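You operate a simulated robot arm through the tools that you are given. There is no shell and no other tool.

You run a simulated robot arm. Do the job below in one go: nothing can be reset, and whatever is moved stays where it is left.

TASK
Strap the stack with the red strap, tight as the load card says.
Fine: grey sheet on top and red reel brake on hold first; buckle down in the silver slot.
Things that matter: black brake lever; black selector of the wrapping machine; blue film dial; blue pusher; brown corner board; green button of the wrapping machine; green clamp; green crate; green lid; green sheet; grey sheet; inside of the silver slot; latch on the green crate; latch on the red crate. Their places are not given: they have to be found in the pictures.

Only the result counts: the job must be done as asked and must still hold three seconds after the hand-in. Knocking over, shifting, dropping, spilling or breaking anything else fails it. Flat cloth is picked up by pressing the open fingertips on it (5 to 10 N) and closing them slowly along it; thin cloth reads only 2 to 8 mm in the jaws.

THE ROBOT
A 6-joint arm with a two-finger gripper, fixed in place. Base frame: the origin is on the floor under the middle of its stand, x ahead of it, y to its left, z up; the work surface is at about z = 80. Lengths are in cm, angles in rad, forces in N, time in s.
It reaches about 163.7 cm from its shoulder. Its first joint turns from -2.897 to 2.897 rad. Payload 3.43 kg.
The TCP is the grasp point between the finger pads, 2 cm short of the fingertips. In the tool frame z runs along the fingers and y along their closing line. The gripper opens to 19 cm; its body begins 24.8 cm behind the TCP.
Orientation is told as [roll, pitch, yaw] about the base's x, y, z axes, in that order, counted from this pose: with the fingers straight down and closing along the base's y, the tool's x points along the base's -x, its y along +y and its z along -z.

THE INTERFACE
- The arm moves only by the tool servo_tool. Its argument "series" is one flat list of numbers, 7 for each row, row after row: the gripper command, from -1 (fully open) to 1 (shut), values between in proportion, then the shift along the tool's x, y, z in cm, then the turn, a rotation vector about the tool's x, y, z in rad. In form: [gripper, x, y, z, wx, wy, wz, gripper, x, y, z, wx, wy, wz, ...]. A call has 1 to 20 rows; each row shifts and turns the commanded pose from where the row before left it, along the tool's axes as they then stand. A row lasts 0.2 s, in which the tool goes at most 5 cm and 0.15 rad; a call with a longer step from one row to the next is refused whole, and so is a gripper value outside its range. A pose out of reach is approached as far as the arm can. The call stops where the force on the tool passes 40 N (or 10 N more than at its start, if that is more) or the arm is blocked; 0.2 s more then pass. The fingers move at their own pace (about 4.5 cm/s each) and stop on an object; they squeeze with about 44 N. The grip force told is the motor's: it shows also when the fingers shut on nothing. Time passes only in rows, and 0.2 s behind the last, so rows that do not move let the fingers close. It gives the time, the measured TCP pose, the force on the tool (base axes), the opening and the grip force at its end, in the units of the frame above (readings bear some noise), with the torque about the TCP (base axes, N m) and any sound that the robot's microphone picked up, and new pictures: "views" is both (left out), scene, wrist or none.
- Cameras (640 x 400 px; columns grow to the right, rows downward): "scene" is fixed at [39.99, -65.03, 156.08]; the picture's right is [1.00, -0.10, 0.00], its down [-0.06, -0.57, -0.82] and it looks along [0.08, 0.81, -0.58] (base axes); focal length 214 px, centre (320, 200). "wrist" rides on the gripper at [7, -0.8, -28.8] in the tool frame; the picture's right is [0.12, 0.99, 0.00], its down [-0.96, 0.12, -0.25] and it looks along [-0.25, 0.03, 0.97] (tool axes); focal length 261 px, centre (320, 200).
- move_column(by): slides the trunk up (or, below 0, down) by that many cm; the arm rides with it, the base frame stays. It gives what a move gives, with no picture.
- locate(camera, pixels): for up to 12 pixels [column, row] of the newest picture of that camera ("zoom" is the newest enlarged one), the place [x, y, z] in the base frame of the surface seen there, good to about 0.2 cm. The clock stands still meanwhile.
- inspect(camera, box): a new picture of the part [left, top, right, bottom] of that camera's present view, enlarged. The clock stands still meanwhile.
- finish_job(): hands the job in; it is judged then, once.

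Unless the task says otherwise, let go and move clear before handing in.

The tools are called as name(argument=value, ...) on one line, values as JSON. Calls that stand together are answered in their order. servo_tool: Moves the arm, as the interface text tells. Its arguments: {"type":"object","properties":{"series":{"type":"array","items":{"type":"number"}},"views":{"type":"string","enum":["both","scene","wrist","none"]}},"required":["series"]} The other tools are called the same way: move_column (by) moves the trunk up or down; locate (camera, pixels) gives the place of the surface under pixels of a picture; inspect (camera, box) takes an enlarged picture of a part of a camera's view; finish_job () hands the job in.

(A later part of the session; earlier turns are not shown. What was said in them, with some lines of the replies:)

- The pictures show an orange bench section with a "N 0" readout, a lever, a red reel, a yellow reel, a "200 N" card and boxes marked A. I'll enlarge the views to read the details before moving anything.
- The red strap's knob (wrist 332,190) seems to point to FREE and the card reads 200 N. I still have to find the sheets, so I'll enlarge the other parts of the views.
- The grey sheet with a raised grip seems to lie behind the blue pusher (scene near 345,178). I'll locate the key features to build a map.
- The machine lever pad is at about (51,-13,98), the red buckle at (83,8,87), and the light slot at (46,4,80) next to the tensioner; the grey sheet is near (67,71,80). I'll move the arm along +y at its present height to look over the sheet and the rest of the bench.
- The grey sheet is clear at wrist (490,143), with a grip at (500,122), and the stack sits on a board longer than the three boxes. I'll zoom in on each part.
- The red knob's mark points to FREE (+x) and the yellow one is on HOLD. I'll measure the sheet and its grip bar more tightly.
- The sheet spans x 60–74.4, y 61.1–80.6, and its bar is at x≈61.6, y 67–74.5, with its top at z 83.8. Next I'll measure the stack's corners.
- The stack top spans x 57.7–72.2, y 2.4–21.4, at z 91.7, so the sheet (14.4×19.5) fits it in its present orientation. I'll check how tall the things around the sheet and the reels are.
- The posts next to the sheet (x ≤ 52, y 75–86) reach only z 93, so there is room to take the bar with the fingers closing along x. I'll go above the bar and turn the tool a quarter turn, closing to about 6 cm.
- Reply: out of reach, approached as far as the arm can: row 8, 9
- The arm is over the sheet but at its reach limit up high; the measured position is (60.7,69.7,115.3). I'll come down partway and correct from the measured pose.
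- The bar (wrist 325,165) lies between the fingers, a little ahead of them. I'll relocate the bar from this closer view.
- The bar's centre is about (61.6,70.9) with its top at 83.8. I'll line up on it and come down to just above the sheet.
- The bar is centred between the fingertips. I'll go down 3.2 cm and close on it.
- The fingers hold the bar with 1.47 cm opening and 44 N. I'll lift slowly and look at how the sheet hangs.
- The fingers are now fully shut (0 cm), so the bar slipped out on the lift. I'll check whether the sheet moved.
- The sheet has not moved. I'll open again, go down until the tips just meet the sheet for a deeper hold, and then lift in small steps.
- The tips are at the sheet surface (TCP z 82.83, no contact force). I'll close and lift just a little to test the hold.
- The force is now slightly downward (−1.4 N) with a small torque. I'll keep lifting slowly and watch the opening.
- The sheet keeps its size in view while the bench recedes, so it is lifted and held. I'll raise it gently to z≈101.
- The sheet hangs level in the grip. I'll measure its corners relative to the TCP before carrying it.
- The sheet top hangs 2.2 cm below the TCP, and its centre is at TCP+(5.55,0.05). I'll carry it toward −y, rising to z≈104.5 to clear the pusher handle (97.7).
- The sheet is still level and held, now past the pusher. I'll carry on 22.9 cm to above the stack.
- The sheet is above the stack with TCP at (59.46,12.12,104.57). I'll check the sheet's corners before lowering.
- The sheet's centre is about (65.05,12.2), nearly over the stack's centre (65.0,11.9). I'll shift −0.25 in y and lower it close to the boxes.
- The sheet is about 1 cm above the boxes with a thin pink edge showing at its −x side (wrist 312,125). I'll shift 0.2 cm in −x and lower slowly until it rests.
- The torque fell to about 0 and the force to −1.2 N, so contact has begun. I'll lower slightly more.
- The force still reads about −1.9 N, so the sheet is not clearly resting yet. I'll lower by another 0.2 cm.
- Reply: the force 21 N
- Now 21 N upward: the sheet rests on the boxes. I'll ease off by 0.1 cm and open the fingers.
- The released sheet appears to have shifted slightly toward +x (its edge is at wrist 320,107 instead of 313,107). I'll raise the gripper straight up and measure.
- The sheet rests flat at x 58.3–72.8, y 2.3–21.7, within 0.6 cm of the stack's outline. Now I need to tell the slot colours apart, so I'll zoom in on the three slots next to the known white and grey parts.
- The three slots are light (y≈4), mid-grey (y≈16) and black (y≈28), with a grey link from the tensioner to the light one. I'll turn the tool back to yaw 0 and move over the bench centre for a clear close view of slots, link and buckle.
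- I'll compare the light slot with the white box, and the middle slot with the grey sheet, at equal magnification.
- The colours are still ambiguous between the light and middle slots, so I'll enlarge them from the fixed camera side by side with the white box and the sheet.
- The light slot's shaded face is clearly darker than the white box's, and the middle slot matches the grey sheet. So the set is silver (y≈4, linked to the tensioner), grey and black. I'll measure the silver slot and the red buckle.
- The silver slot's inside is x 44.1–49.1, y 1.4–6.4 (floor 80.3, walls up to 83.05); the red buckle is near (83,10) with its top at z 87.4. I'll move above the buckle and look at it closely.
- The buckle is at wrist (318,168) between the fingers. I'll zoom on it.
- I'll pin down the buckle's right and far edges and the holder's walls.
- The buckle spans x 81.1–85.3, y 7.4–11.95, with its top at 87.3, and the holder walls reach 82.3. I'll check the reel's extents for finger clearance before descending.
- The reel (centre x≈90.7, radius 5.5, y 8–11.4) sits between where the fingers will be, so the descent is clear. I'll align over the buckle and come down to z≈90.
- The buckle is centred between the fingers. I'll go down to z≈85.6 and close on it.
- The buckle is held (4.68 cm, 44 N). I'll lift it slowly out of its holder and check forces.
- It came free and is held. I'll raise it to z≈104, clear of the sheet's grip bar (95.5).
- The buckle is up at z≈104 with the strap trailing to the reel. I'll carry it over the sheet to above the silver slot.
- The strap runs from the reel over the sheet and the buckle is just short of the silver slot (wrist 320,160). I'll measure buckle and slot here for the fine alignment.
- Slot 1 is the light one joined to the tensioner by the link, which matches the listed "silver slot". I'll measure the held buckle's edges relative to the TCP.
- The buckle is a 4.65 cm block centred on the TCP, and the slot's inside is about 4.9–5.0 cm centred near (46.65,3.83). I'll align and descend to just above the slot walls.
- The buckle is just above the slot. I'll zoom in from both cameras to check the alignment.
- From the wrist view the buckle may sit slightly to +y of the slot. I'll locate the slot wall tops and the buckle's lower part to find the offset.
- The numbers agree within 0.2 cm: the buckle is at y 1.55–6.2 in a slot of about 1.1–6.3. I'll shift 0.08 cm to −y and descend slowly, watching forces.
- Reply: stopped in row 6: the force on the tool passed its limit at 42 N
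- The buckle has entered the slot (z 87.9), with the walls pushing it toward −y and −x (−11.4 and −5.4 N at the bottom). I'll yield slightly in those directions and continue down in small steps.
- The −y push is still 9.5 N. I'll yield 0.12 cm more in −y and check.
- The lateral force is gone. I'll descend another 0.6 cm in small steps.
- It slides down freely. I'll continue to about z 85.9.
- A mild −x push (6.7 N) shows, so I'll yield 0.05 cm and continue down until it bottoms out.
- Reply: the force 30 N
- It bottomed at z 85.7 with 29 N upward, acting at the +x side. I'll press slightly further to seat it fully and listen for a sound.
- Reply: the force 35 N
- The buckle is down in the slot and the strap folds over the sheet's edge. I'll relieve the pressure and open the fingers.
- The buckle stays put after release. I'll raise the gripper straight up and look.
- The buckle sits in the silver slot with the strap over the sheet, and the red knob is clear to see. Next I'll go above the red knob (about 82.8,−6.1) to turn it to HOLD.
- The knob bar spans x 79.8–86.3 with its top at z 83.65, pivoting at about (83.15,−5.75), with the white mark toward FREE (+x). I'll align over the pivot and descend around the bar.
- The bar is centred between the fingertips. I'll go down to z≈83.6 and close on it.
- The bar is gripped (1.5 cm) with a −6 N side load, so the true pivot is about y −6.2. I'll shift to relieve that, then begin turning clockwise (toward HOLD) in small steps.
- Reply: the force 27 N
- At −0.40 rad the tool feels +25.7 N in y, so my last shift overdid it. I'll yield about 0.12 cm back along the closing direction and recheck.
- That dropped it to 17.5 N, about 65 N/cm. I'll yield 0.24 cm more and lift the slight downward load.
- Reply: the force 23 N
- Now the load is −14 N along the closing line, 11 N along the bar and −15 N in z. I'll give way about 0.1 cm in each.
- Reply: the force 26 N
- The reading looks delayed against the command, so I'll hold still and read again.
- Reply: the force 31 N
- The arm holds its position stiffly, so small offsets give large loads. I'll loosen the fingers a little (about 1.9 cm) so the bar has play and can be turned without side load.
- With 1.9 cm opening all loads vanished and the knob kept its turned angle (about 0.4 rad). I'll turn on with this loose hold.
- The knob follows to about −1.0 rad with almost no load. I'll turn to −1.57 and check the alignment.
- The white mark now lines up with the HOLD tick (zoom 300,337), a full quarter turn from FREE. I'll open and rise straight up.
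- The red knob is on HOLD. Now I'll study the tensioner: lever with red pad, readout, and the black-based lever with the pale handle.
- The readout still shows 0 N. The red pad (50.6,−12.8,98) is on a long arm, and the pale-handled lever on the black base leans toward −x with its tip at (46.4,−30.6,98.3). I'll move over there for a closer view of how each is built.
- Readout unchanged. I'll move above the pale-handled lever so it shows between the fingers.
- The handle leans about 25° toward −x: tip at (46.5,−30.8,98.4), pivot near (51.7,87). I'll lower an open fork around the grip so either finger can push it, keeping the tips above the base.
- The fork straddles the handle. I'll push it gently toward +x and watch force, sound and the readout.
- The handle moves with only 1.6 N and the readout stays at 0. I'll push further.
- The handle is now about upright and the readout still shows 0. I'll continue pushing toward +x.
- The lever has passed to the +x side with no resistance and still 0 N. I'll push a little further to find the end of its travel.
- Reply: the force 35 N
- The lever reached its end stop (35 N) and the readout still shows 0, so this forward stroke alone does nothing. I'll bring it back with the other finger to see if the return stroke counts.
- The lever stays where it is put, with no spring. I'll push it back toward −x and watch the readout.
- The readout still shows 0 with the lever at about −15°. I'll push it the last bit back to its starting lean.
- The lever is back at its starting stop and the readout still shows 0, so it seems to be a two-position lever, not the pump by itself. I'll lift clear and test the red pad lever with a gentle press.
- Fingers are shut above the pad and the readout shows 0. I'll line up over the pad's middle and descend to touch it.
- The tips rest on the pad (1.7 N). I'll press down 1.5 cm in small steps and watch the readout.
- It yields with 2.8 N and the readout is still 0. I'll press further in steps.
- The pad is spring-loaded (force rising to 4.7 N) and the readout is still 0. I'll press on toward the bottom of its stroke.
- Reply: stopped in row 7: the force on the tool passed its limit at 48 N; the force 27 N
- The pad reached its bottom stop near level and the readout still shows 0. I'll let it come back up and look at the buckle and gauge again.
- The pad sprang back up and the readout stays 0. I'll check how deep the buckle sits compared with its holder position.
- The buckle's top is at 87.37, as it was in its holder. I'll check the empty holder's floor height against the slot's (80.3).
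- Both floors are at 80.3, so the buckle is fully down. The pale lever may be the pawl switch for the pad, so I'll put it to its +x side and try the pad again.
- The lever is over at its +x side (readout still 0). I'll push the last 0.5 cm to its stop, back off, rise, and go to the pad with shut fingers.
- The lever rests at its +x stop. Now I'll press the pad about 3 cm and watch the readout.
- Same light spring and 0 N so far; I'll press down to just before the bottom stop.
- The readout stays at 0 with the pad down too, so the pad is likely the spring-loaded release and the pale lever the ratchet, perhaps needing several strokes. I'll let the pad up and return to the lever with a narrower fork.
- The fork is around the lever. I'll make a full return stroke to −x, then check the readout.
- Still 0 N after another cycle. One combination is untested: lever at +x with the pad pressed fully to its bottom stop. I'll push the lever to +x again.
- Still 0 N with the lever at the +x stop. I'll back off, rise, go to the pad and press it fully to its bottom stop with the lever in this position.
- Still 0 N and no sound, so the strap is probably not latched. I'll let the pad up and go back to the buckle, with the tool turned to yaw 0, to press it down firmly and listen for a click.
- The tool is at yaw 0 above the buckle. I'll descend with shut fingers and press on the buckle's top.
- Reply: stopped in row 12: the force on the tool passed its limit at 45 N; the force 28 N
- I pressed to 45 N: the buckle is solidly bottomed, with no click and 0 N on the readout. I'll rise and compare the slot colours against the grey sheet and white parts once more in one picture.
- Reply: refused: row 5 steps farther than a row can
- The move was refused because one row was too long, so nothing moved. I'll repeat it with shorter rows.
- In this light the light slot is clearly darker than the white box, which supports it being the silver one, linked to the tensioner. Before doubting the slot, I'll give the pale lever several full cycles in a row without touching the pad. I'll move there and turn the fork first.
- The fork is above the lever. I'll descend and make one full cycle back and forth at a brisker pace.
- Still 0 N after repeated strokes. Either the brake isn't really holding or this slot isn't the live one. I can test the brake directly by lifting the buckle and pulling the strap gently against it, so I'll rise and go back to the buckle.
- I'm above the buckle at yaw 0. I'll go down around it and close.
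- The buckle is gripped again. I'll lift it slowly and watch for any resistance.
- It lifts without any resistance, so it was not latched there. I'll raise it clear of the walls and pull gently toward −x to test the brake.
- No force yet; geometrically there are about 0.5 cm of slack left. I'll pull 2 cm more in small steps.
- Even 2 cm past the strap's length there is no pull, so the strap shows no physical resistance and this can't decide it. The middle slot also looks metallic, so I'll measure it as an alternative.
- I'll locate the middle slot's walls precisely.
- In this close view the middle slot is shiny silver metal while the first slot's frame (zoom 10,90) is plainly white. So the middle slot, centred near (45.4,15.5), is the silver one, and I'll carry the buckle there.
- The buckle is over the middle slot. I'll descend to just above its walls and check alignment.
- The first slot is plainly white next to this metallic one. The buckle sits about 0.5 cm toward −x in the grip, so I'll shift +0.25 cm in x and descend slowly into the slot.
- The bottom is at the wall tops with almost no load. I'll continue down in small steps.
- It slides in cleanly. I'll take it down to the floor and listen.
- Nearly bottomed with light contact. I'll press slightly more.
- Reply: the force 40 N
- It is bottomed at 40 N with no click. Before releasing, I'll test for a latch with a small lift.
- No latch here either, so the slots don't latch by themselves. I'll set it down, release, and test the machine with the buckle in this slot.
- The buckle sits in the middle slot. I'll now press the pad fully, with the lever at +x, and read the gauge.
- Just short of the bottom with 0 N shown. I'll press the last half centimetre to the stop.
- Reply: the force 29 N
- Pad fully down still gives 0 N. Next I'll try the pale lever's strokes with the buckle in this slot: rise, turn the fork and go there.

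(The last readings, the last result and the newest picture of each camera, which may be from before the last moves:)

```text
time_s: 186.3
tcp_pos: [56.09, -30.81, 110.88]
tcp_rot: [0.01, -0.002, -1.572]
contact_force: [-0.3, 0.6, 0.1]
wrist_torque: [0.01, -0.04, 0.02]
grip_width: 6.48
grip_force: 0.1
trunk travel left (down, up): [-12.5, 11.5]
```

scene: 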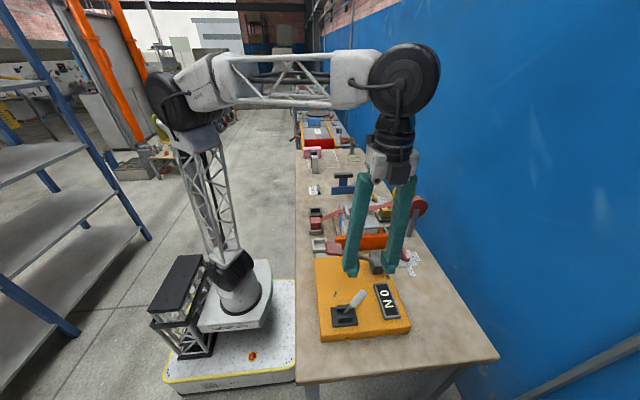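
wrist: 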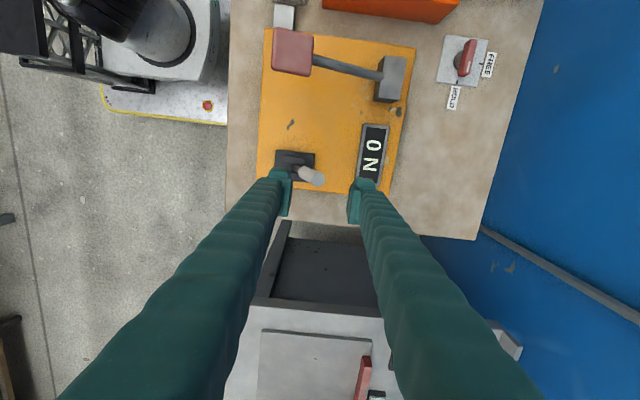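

The fork is over the lever. I'll descend and pull it to −x, then check the gauge.

servo_tool(series=[0.316, 0, 0, 4, 0, 0, 0, 0.316, 0, 0, 4, 0, 0, 0, 0.316, 0, 0, 4, 0, 0, 0, 0.316, 0, 0, 1.9, 0, 0, 0, 0.316, 0, -1.5, 0, 0, 0, 0, 0.316, 0, -1.5, 0, 0, 0, 0, 0.316, 0, -1.5, 0, 0, 0, 0, 0.316, 0, -1.5, 0, 0, 0, 0, 0.316, 0, -1.5, 0, 0, 0, 0, 0.316, 0, -1.5, 0, 0, 0, 0, 0.316, 0, -1.5, 0, 0, 0, 0, 0.316, 0, -0.6, 0, 0, 0, 0, 0.316, 0, 0, 0, 0, 0, 0], views="both")

```text
time_s: 189.1
tcp_pos: [44.99, -30.78, 96.78]
tcp_rot: [0.008, -0.001, -1.568]
contact_force: [1.0, 0.6, 0.1]
wrist_torque: [0.0, 0.04, -0.03]
grip_width: 6.52
grip_force: 0.0
trunk travel left (down, up): [-12.5, 11.5]
```

scene: 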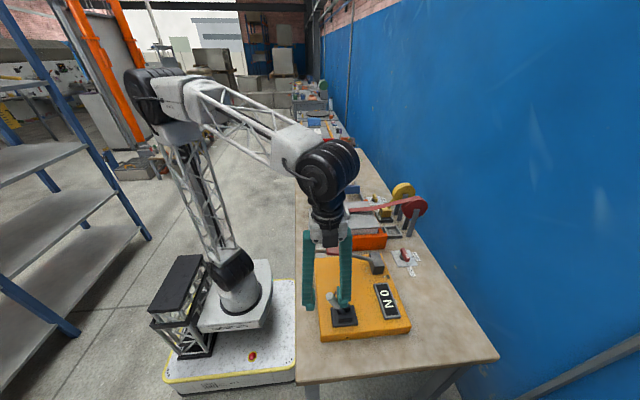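
wrist: 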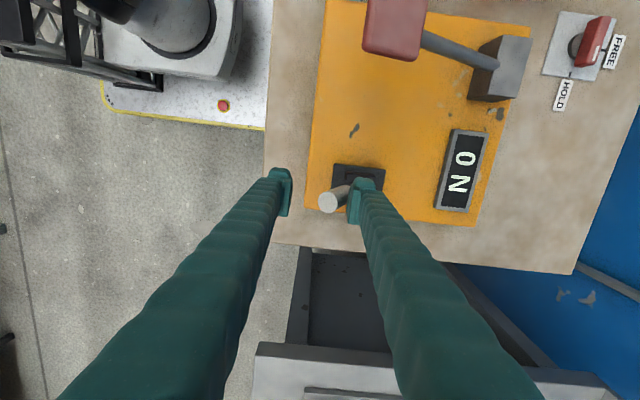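

Still 0 N. I'll push it forward to +x once more and check.

servo_tool(series=[0.316, 0, -0.4, 0, 0, 0, 0, 0.316, 0, 1.5, 0, 0, 0, 0, 0.316, 0, 1.5, 0, 0, 0, 0, 0.316, 0, 1.5, 0, 0, 0, 0, 0.316, 0, 1.5, 0, 0, 0, 0, 0.316, 0, 1.5, 0, 0, 0, 0, 0.316, 0, 1.5, 0, 0, 0, 0, 0.316, 0, 1.5, 0, 0, 0, 0, 0.316, 0, 1.5, 0, 0, 0, 0, 0.316, 0, 0.6, 0, 0, 0, 0, 0.316, 0, 0.3, 0, 0, 0, 0, 0.316, 0, 0, 0, 0, 0, 0], views="both")

```text
time_s: 191.7
tcp_pos: [57.47, -30.94, 96.89]
tcp_rot: [0.007, -0.001, -1.57]
contact_force: [-14.8, 1.3, -0.2]
wrist_torque: [0.03, 0.2, -0.06]
grip_width: 7.34
grip_force: 8.1
trunk travel left (down, up): [-12.5, 11.5]
```

scene: 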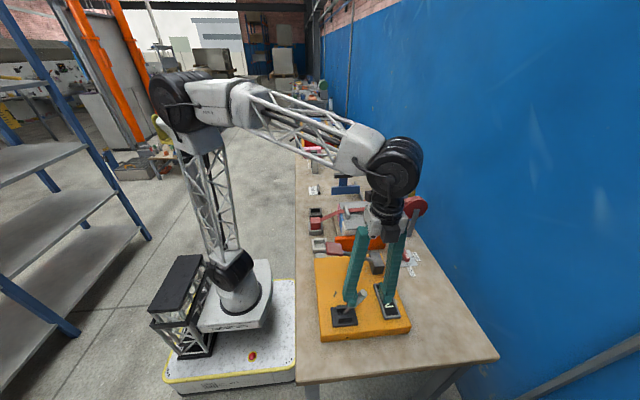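
wrist: 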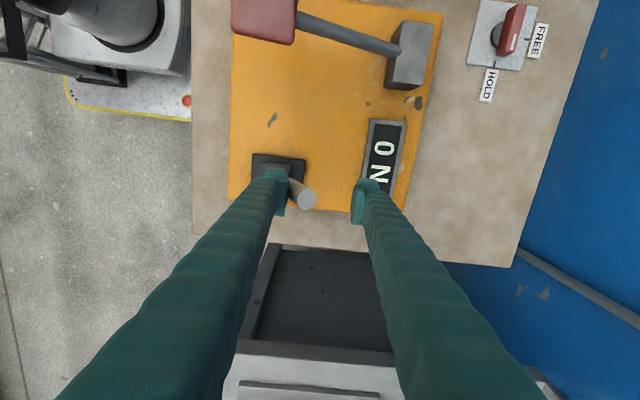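

Still 0 N. One combination is left with this slot: lever back at −x (its original position) and the pad pumped. I'll pull the lever to −x and go to the pad.

servo_tool(series=[0.316, 0, -1.5, 0, 0, 0, 0, 0.316, 0, -1.5, 0, 0, 0, 0, 0.316, 0, -1.5, 0, 0, 0, 0, 0.316, 0, -1.5, 0, 0, 0, 0, 0.316, 0, -1.5, 0, 0, 0, 0, 0.316, 0, -1.5, 0, 0, 0, 0, 0.316, 0, -1.5, 0, 0, 0, 0, 0.316, 0, -1.5, 0, 0, 0, 0, 0.316, 0, -0.6, 0, 0, 0, 0, 0.316, 0, -0.4, 0, 0, 0, 0, 0.316, 0, 0, 0, 0, 0, 0, 0.316, 0, 1, 0, 0, 0, 0, 0.316, 0, 0, -4, 0, 0, 0, 0.316, 0, 0, -4, 0, 0, 0, 0.316, 0, 0, -4, 0, 0, 0, 0.316, 0, 0, -2, 0, 0, 0, 0.316, 0, 0, 0, 0, 0, 0], views="scene")

inspect(camera="scene", box=[305, 235, 415, 345])

```text
time_s: 195.3
tcp_pos: [45.44, -30.98, 110.8]
tcp_rot: [0.009, -0.003, -1.57]
contact_force: [-1.1, 0.4, -0.2]
wrist_torque: [0.0, 0.01, 0.01]
grip_width: 6.5
grip_force: 0.2
trunk travel left (down, up): [-12.5, 11.5]
```

scene: 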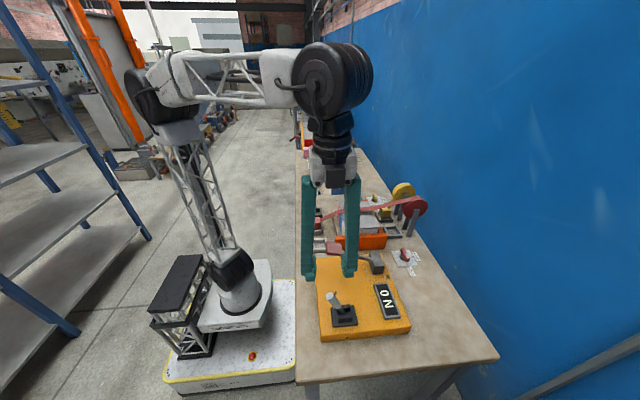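

```text
3.64 times, centred on (360, 290) of scene
```

zoom: 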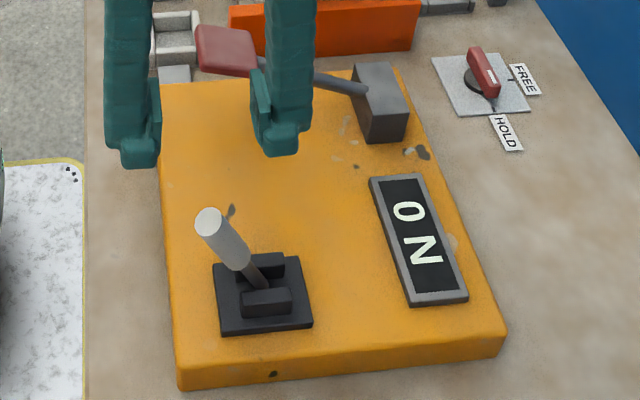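

The lever is back toward −x. Now I'll press the pad fully.

servo_tool(series=[1, 4.5, 1.2, 0, 0, 0, 0, 1, 4.6, 1.2, 0, 0, 0, 0, 1, 4.6, 1.2, 0, 0, 0, 0, 1, 4.5, 1.2, 0, 0, 0, 0, 1, 0, 0, 3, 0, 0, 0, 1, 0, 0, 4, 0, 0, 0, 1, 0, 0, 3, 0, 0, 0, 1, 0, 0, 1, 0, 0, 0, 1, 0, -0.1, 1, 0, 0, 0, 1, 0, -0.1, 1, 0, 0, 0, 1, 0, -0.1, 1, 0, 0, 0, 1, 0, -0.1, 1, 0, 0, 0, 1, 0, 0, 1, 0, 0, 0, 1, 0, 0, 0.6, 0, 0, 0, 1, 0, 0, 0.3, 0, 0, 0, 1, 0, 0, 0, 0, 0, 0], views="scene")

inspect(camera="scene", box=[305, 235, 415, 345])

```text
time_s: 198.7
tcp_pos: [50.1, -12.7, 93.94]
tcp_rot: [0.009, -0.001, -1.566]
contact_force: [-2.6, 0.7, 9.3]
wrist_torque: [0.04, -0.05, 0.04]
grip_width: 0.01
grip_force: 34.3
trunk travel left (down, up): [-12.5, 11.5]
```

scene: 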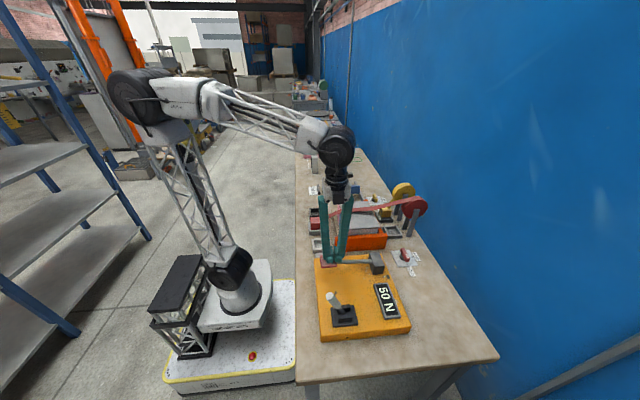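

```text
3.64 times, centred on (360, 290) of scene
```

zoom: 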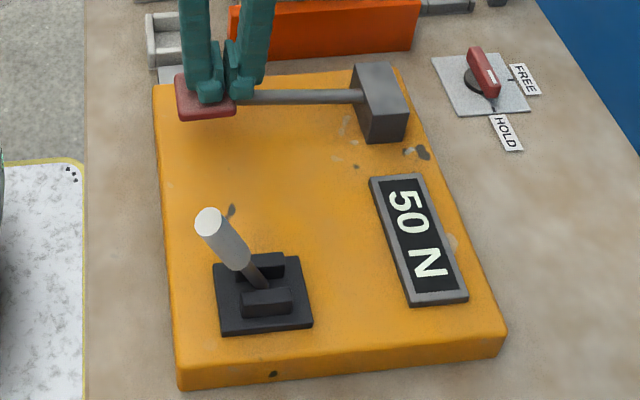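

The readout jumped to 50 N. So the middle slot is the live silver one, the pad is the pump (with the lever at −x), and each stroke adds 50 N. I'll let the pad come fully up and check that the reading holds.

servo_tool(series=[1, 0, 0, -1, 0, 0, 0, 1, 0, 0.1, -1.5, 0, 0, 0, 1, 0, 0.1, -1.5, 0, 0, 0, 1, 0, 0.1, -1.5, 0, 0, 0, 1, 0, 0.1, -1.5, 0, 0, 0, 1, 0, 0, -1, 0, 0, 0, 1, 0, 0, 0, 0, 0, 0], views="scene")

inspect(camera="scene", box=[305, 235, 415, 345])

```text
time_s: 200.3
tcp_pos: [50.34, -12.62, 101.98]
tcp_rot: [0.007, -0.001, -1.57]
contact_force: [-0.7, 0.2, 0.1]
wrist_torque: [-0.03, -0.01, 0.0]
grip_width: 0.02
grip_force: 34.2
trunk travel left (down, up): [-12.5, 11.5]
```

scene: 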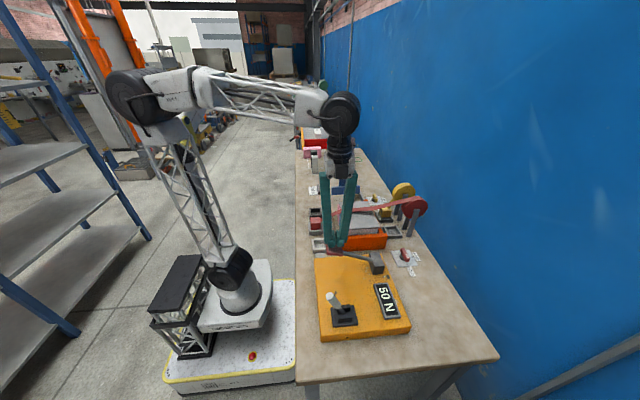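

```text
3.64 times, centred on (360, 290) of scene
```

zoom: 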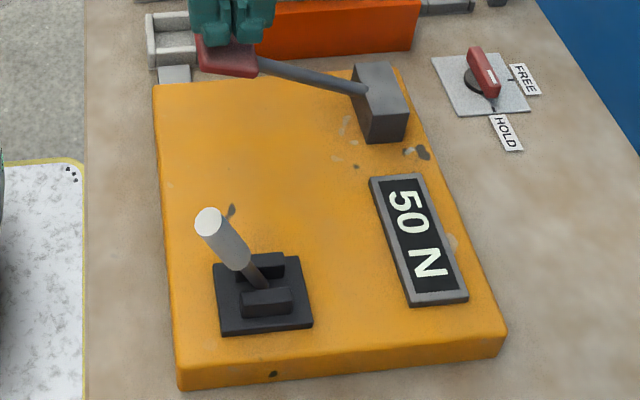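

50 N holds with the pad up. Before pumping on, I'll check the stack, sheet and strap.

inspect(camera="scene", box=[300, 185, 440, 275])

```text
4.44 times, centred on (370, 230) of scene
```

zoom: 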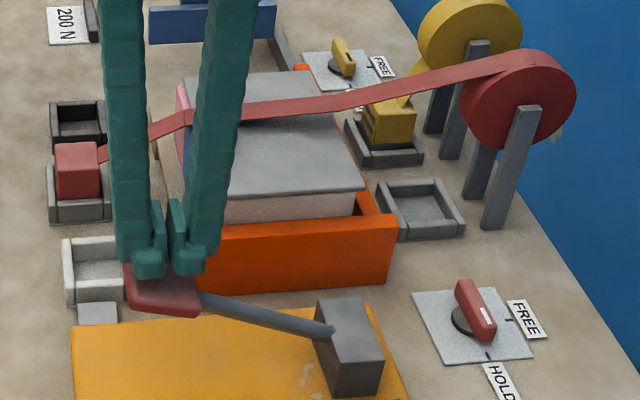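

Everything is in place. Now the second stroke: press the pad to its stop and check the reading.

servo_tool(series=[1, 0, 0, 1, 0, 0, 0, 1, 0, -0.1, 1.5, 0, 0, 0, 1, 0, -0.1, 1.5, 0, 0, 0, 1, 0, -0.1, 1.5, 0, 0, 0, 1, 0, -0.1, 1.2, 0, 0, 0, 1, 0, 0, 0.8, 0, 0, 0, 1, 0, 0, 0.5, 0, 0, 0, 1, 0, 0, 0, 0, 0, 0], views="scene")

inspect(camera="scene", box=[305, 235, 415, 345])

```text
time_s: 202.1
tcp_pos: [50.01, -12.69, 93.97]
tcp_rot: [0.009, -0.003, -1.571]
contact_force: [-3.5, -0.8, 9.1]
wrist_torque: [0.03, -0.03, 0.01]
grip_width: 0.03
grip_force: 34.4
trunk travel left (down, up): [-12.5, 11.5]
```

scene: 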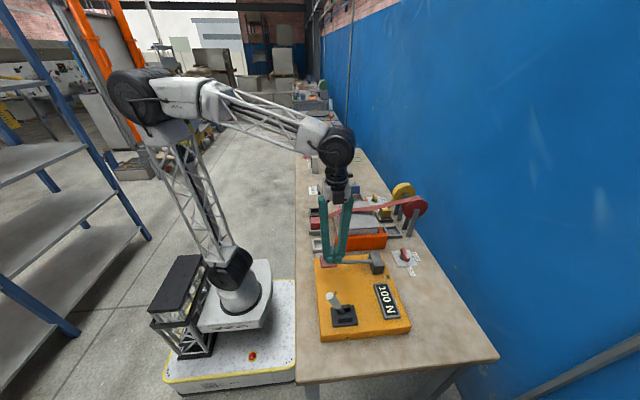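

```text
3.64 times, centred on (360, 290) of scene
```

zoom: 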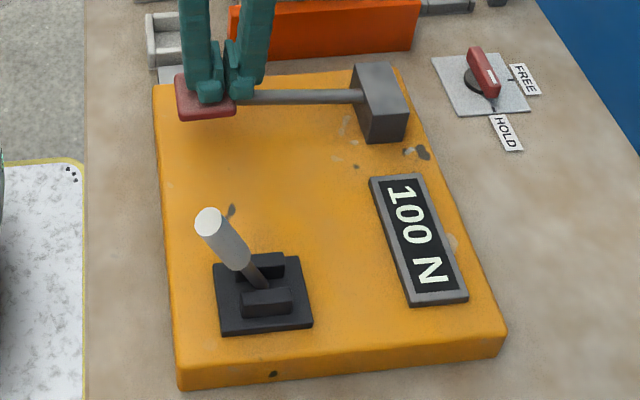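

The readout shows 100 N. I'll lift fully off the pad and make the third stroke.

servo_tool(series=[1, 0, 0, -1, 0, 0, 0, 1, 0, 0.1, -1.5, 0, 0, 0, 1, 0, 0.1, -1.5, 0, 0, 0, 1, 0, 0.1, -1.5, 0, 0, 0, 1, 0, 0.1, -1.5, 0, 0, 0, 1, 0, 0, -1, 0, 0, 0, 1, 0, 0, 0, 0, 0, 0, 1, 0, 0, 1, 0, 0, 0, 1, 0, -0.1, 1.5, 0, 0, 0, 1, 0, -0.1, 1.5, 0, 0, 0, 1, 0, -0.1, 1.5, 0, 0, 0, 1, 0, -0.1, 1.2, 0, 0, 0, 1, 0, 0, 0.8, 0, 0, 0, 1, 0, 0, 0.5, 0, 0, 0, 1, 0, 0, 0, 0, 0, 0], views="scene")

inspect(camera="scene", box=[305, 235, 415, 345])

```text
time_s: 205.3
tcp_pos: [49.98, -12.5, 93.85]
tcp_rot: [0.008, -0.001, -1.569]
contact_force: [-2.5, -0.2, 8.0]
wrist_torque: [0.0, -0.02, -0.02]
grip_width: 0.01
grip_force: 34.2
trunk travel left (down, up): [-12.5, 11.5]
```

scene: 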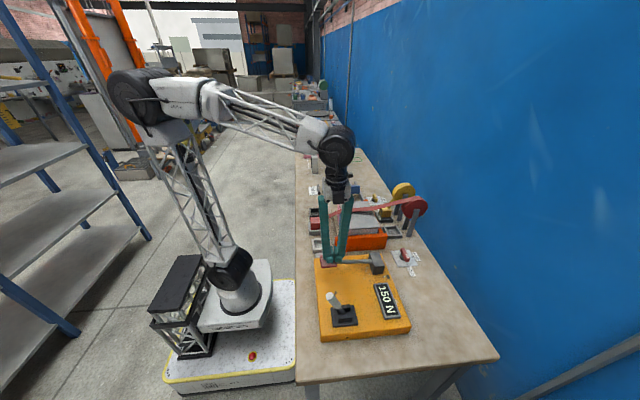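

```text
3.64 times, centred on (360, 290) of scene
```

zoom: 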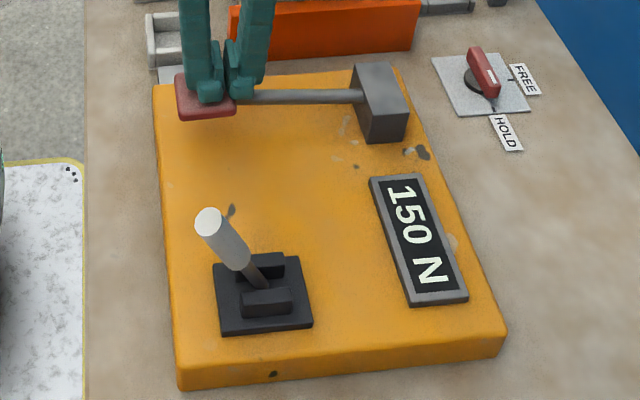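

150 N. The load card says 200 N, so one more stroke is needed.

servo_tool(series=[1, 0, 0, -1, 0, 0, 0, 1, 0, 0.1, -1.5, 0, 0, 0, 1, 0, 0.1, -1.5, 0, 0, 0, 1, 0, 0.1, -1.5, 0, 0, 0, 1, 0, 0.1, -1.5, 0, 0, 0, 1, 0, 0, -1, 0, 0, 0, 1, 0, 0, 0, 0, 0, 0, 1, 0, 0, 1, 0, 0, 0, 1, 0, -0.1, 1.5, 0, 0, 0, 1, 0, -0.1, 1.5, 0, 0, 0, 1, 0, -0.1, 1.5, 0, 0, 0, 1, 0, -0.1, 1.2, 0, 0, 0, 1, 0, 0, 0.8, 0, 0, 0, 1, 0, 0, 0.5, 0, 0, 0, 1, 0, 0, 0, 0, 0, 0], views="scene")

inspect(camera="scene", box=[305, 235, 415, 345])

```text
time_s: 208.5
tcp_pos: [50.02, -12.64, 93.81]
tcp_rot: [0.008, -0.002, -1.571]
contact_force: [-3.3, -0.4, 7.8]
wrist_torque: [-0.01, -0.06, -0.05]
grip_width: 0.0
grip_force: 34.0
trunk travel left (down, up): [-12.5, 11.5]
```

scene: 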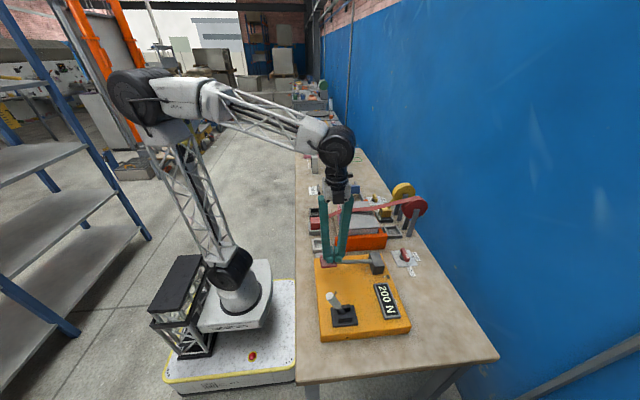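

```text
3.64 times, centred on (360, 290) of scene
```

zoom: 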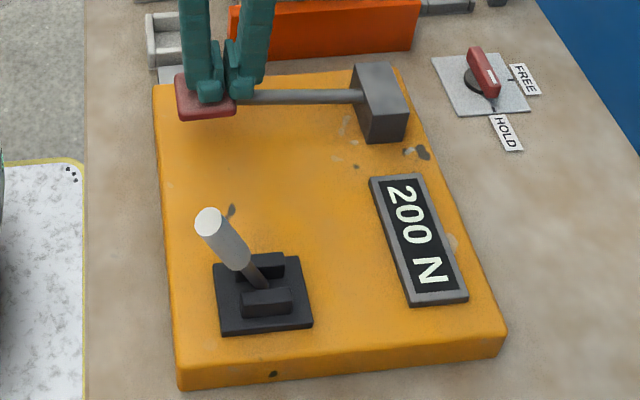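

The readout shows 200 N, matching the card. I'll lift off the pad, move clear and check everything.

servo_tool(series=[1, 0, 0, -1, 0, 0, 0, 1, 0, 0.1, -1.5, 0, 0, 0, 1, 0, 0.1, -1.5, 0, 0, 0, 1, 0, 0.1, -1.5, 0, 0, 0, 1, 0, 0.1, -1.5, 0, 0, 0, 1, 0, 0, -2, 0, 0, 0, 1, 0, 0, -4, 0, 0, 0, 1, 0, 0, -4, 0, 0, 0, 1, -3, 3, -2, 0, 0, 0, 1, -3, 3, 0, 0, 0, 0, 1, -3, 3, 0, 0, 0, 0, 1, -3, 3, 0, 0, 0, 0, 1, -3, 3, 0, 0, 0, 0, 1, 0, 0, 0, 0, 0, 0, 1, 0, 0, 0, 0, 0, 0], views="both")

inspect(camera="scene", box=[305, 235, 415, 345])

inspect(camera="scene", box=[300, 185, 440, 275])

inspect(camera="wrist", box=[200, 0, 520, 200])

```text
time_s: 211.7
tcp_pos: [65.43, -27.69, 113.03]
tcp_rot: [0.009, -0.001, -1.568]
contact_force: [0.3, -0.9, 0.3]
wrist_torque: [-0.01, 0.02, -0.01]
grip_width: 0.0
grip_force: 34.2
trunk travel left (down, up): [-12.5, 11.5]
```

scene: 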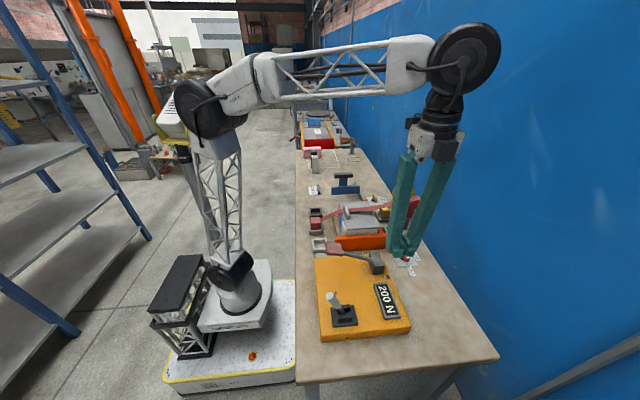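
wrist: 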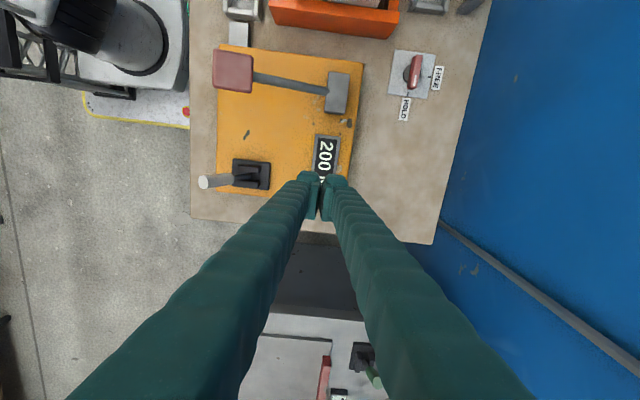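

```text
3.64 times, centred on (360, 290) of scene
```

zoom: 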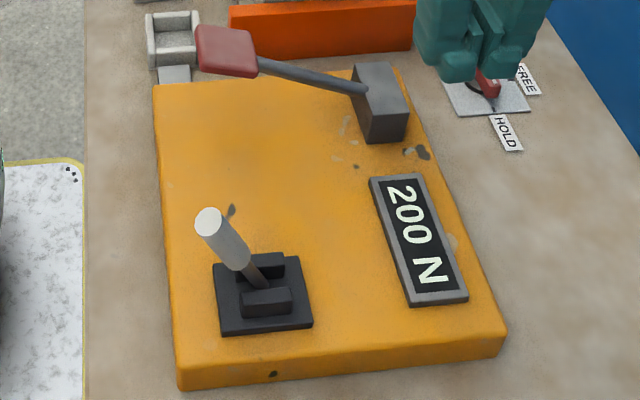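

```text
4.44 times, centred on (370, 230) of scene
```

zoom: 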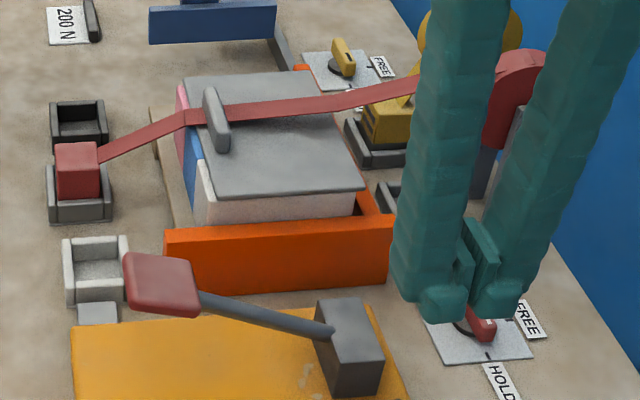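

```text
2.00 times, centred on (360, 100) of wrist
```

zoom: 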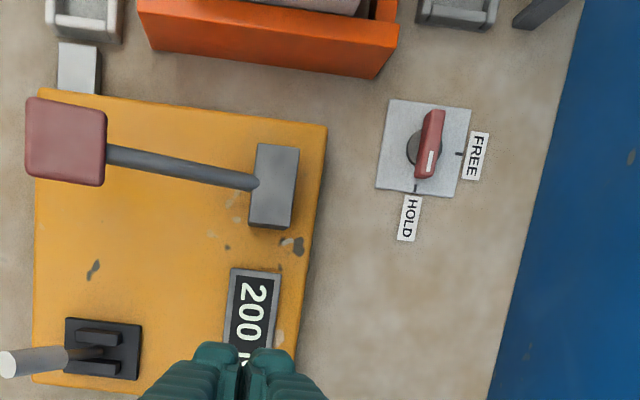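

200 N holds with the arm clear, the knob points to HOLD, and the strap runs over the sheet into the silver slot. I'll verify the sheet, stack and buckle positions before handing in.

locate(camera="zoom", pixels=[[430, 150], [440, 130]])

locate(camera="scene", pixels=[[347, 227], [378, 226], [342, 203], [367, 202], [316, 216], [318, 224], [344, 212], [336, 210], [348, 233], [316, 232]])

inspect(camera="scene", box=[305, 190, 395, 250])

```text
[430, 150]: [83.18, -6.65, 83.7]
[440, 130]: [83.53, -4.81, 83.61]
```

```text
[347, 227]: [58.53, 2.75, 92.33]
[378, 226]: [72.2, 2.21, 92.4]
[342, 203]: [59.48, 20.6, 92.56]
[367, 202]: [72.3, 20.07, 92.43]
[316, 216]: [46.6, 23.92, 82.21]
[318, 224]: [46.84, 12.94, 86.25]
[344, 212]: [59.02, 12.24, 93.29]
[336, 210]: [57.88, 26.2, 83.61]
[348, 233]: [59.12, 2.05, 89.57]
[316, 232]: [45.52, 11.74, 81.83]
```

```text
6.67 times, centred on (350, 220) of scene
```

zoom: 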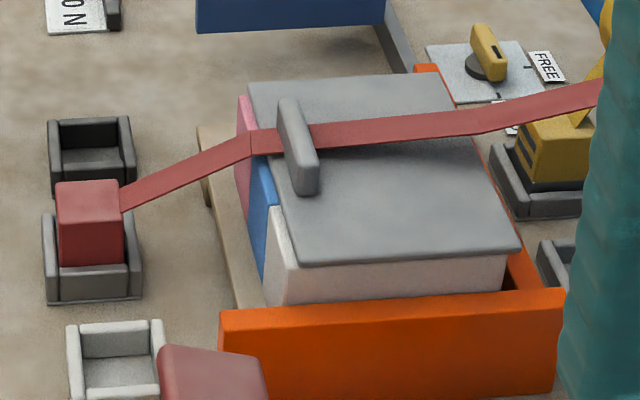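

Sheet, stack and buckle are all in place, the readout holds 200 N, the knob is on HOLD, and the arm is clear with nothing gripped. I'll wait a few seconds to be sure the tension holds.

servo_tool(series=[1, 0, 0, 0, 0, 0, 0, 1, 0, 0, 0, 0, 0, 0, 1, 0, 0, 0, 0, 0, 0, 1, 0, 0, 0, 0, 0, 0, 1, 0, 0, 0, 0, 0, 0, 1, 0, 0, 0, 0, 0, 0, 1, 0, 0, 0, 0, 0, 0, 1, 0, 0, 0, 0, 0, 0, 1, 0, 0, 0, 0, 0, 0, 1, 0, 0, 0, 0, 0, 0, 1, 0, 0, 0, 0, 0, 0, 1, 0, 0, 0, 0, 0, 0, 1, 0, 0, 0, 0, 0, 0, 1, 0, 0, 0, 0, 0, 0, 1, 0, 0, 0, 0, 0, 0], views="scene")

inspect(camera="scene", box=[305, 195, 415, 335])

```text
time_s: 214.9
tcp_pos: [65.48, -27.49, 112.99]
tcp_rot: [0.007, -0.002, -1.569]
contact_force: [0.1, -0.1, 0.6]
wrist_torque: [0.03, -0.01, 0.0]
grip_width: 0.0
grip_force: 34.4
trunk travel left (down, up): [-12.5, 11.5]
```

scene: 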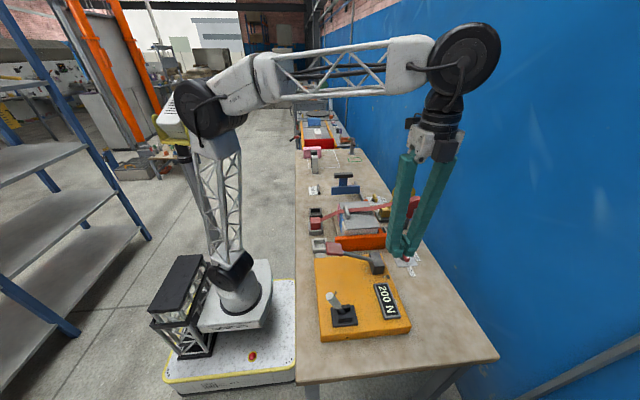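

```text
2.86 times, centred on (360, 265) of scene
```

zoom: 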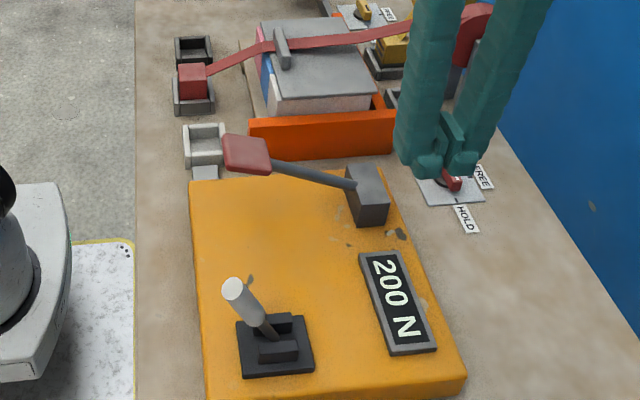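

The readout has held 200 N for over three seconds, with the sheet, strap, buckle and HOLD knob all in place and the arm clear. I'm handing in.

finish_job()

```text
The job is handed in.
```

The stack is strapped with the red strap at 200 N, as the load card says, and I have handed the job in. The gauge held 200 N for more than three seconds with the arm clear.

- **Grey sheet:** it lies flat on top of the stack, about 0.6 cm off the stack's outline towards the reel side.
- **Red reel brake:** it is on HOLD.
- **Buckle:** it is down on the floor of the middle of the three slots. I first put it in the lighter slot next to the tensioner, where pumping gave no tension. In the middle slot each stroke added 50 N, so I took that one as the silver slot.
- **Brake order:** I moved the buckle between slots with the brake already on HOLD, and met no resistance.
- **Strap path:** the strap crosses the raised grip bar on the sheet and appears to pass through it in the pictures.
- **Tensioner:** I moved the pale lever back and forth several times while finding out how it worked. It is back close to its starting side.

I saw nothing else moved or knocked over. No result came back after the hand-in.
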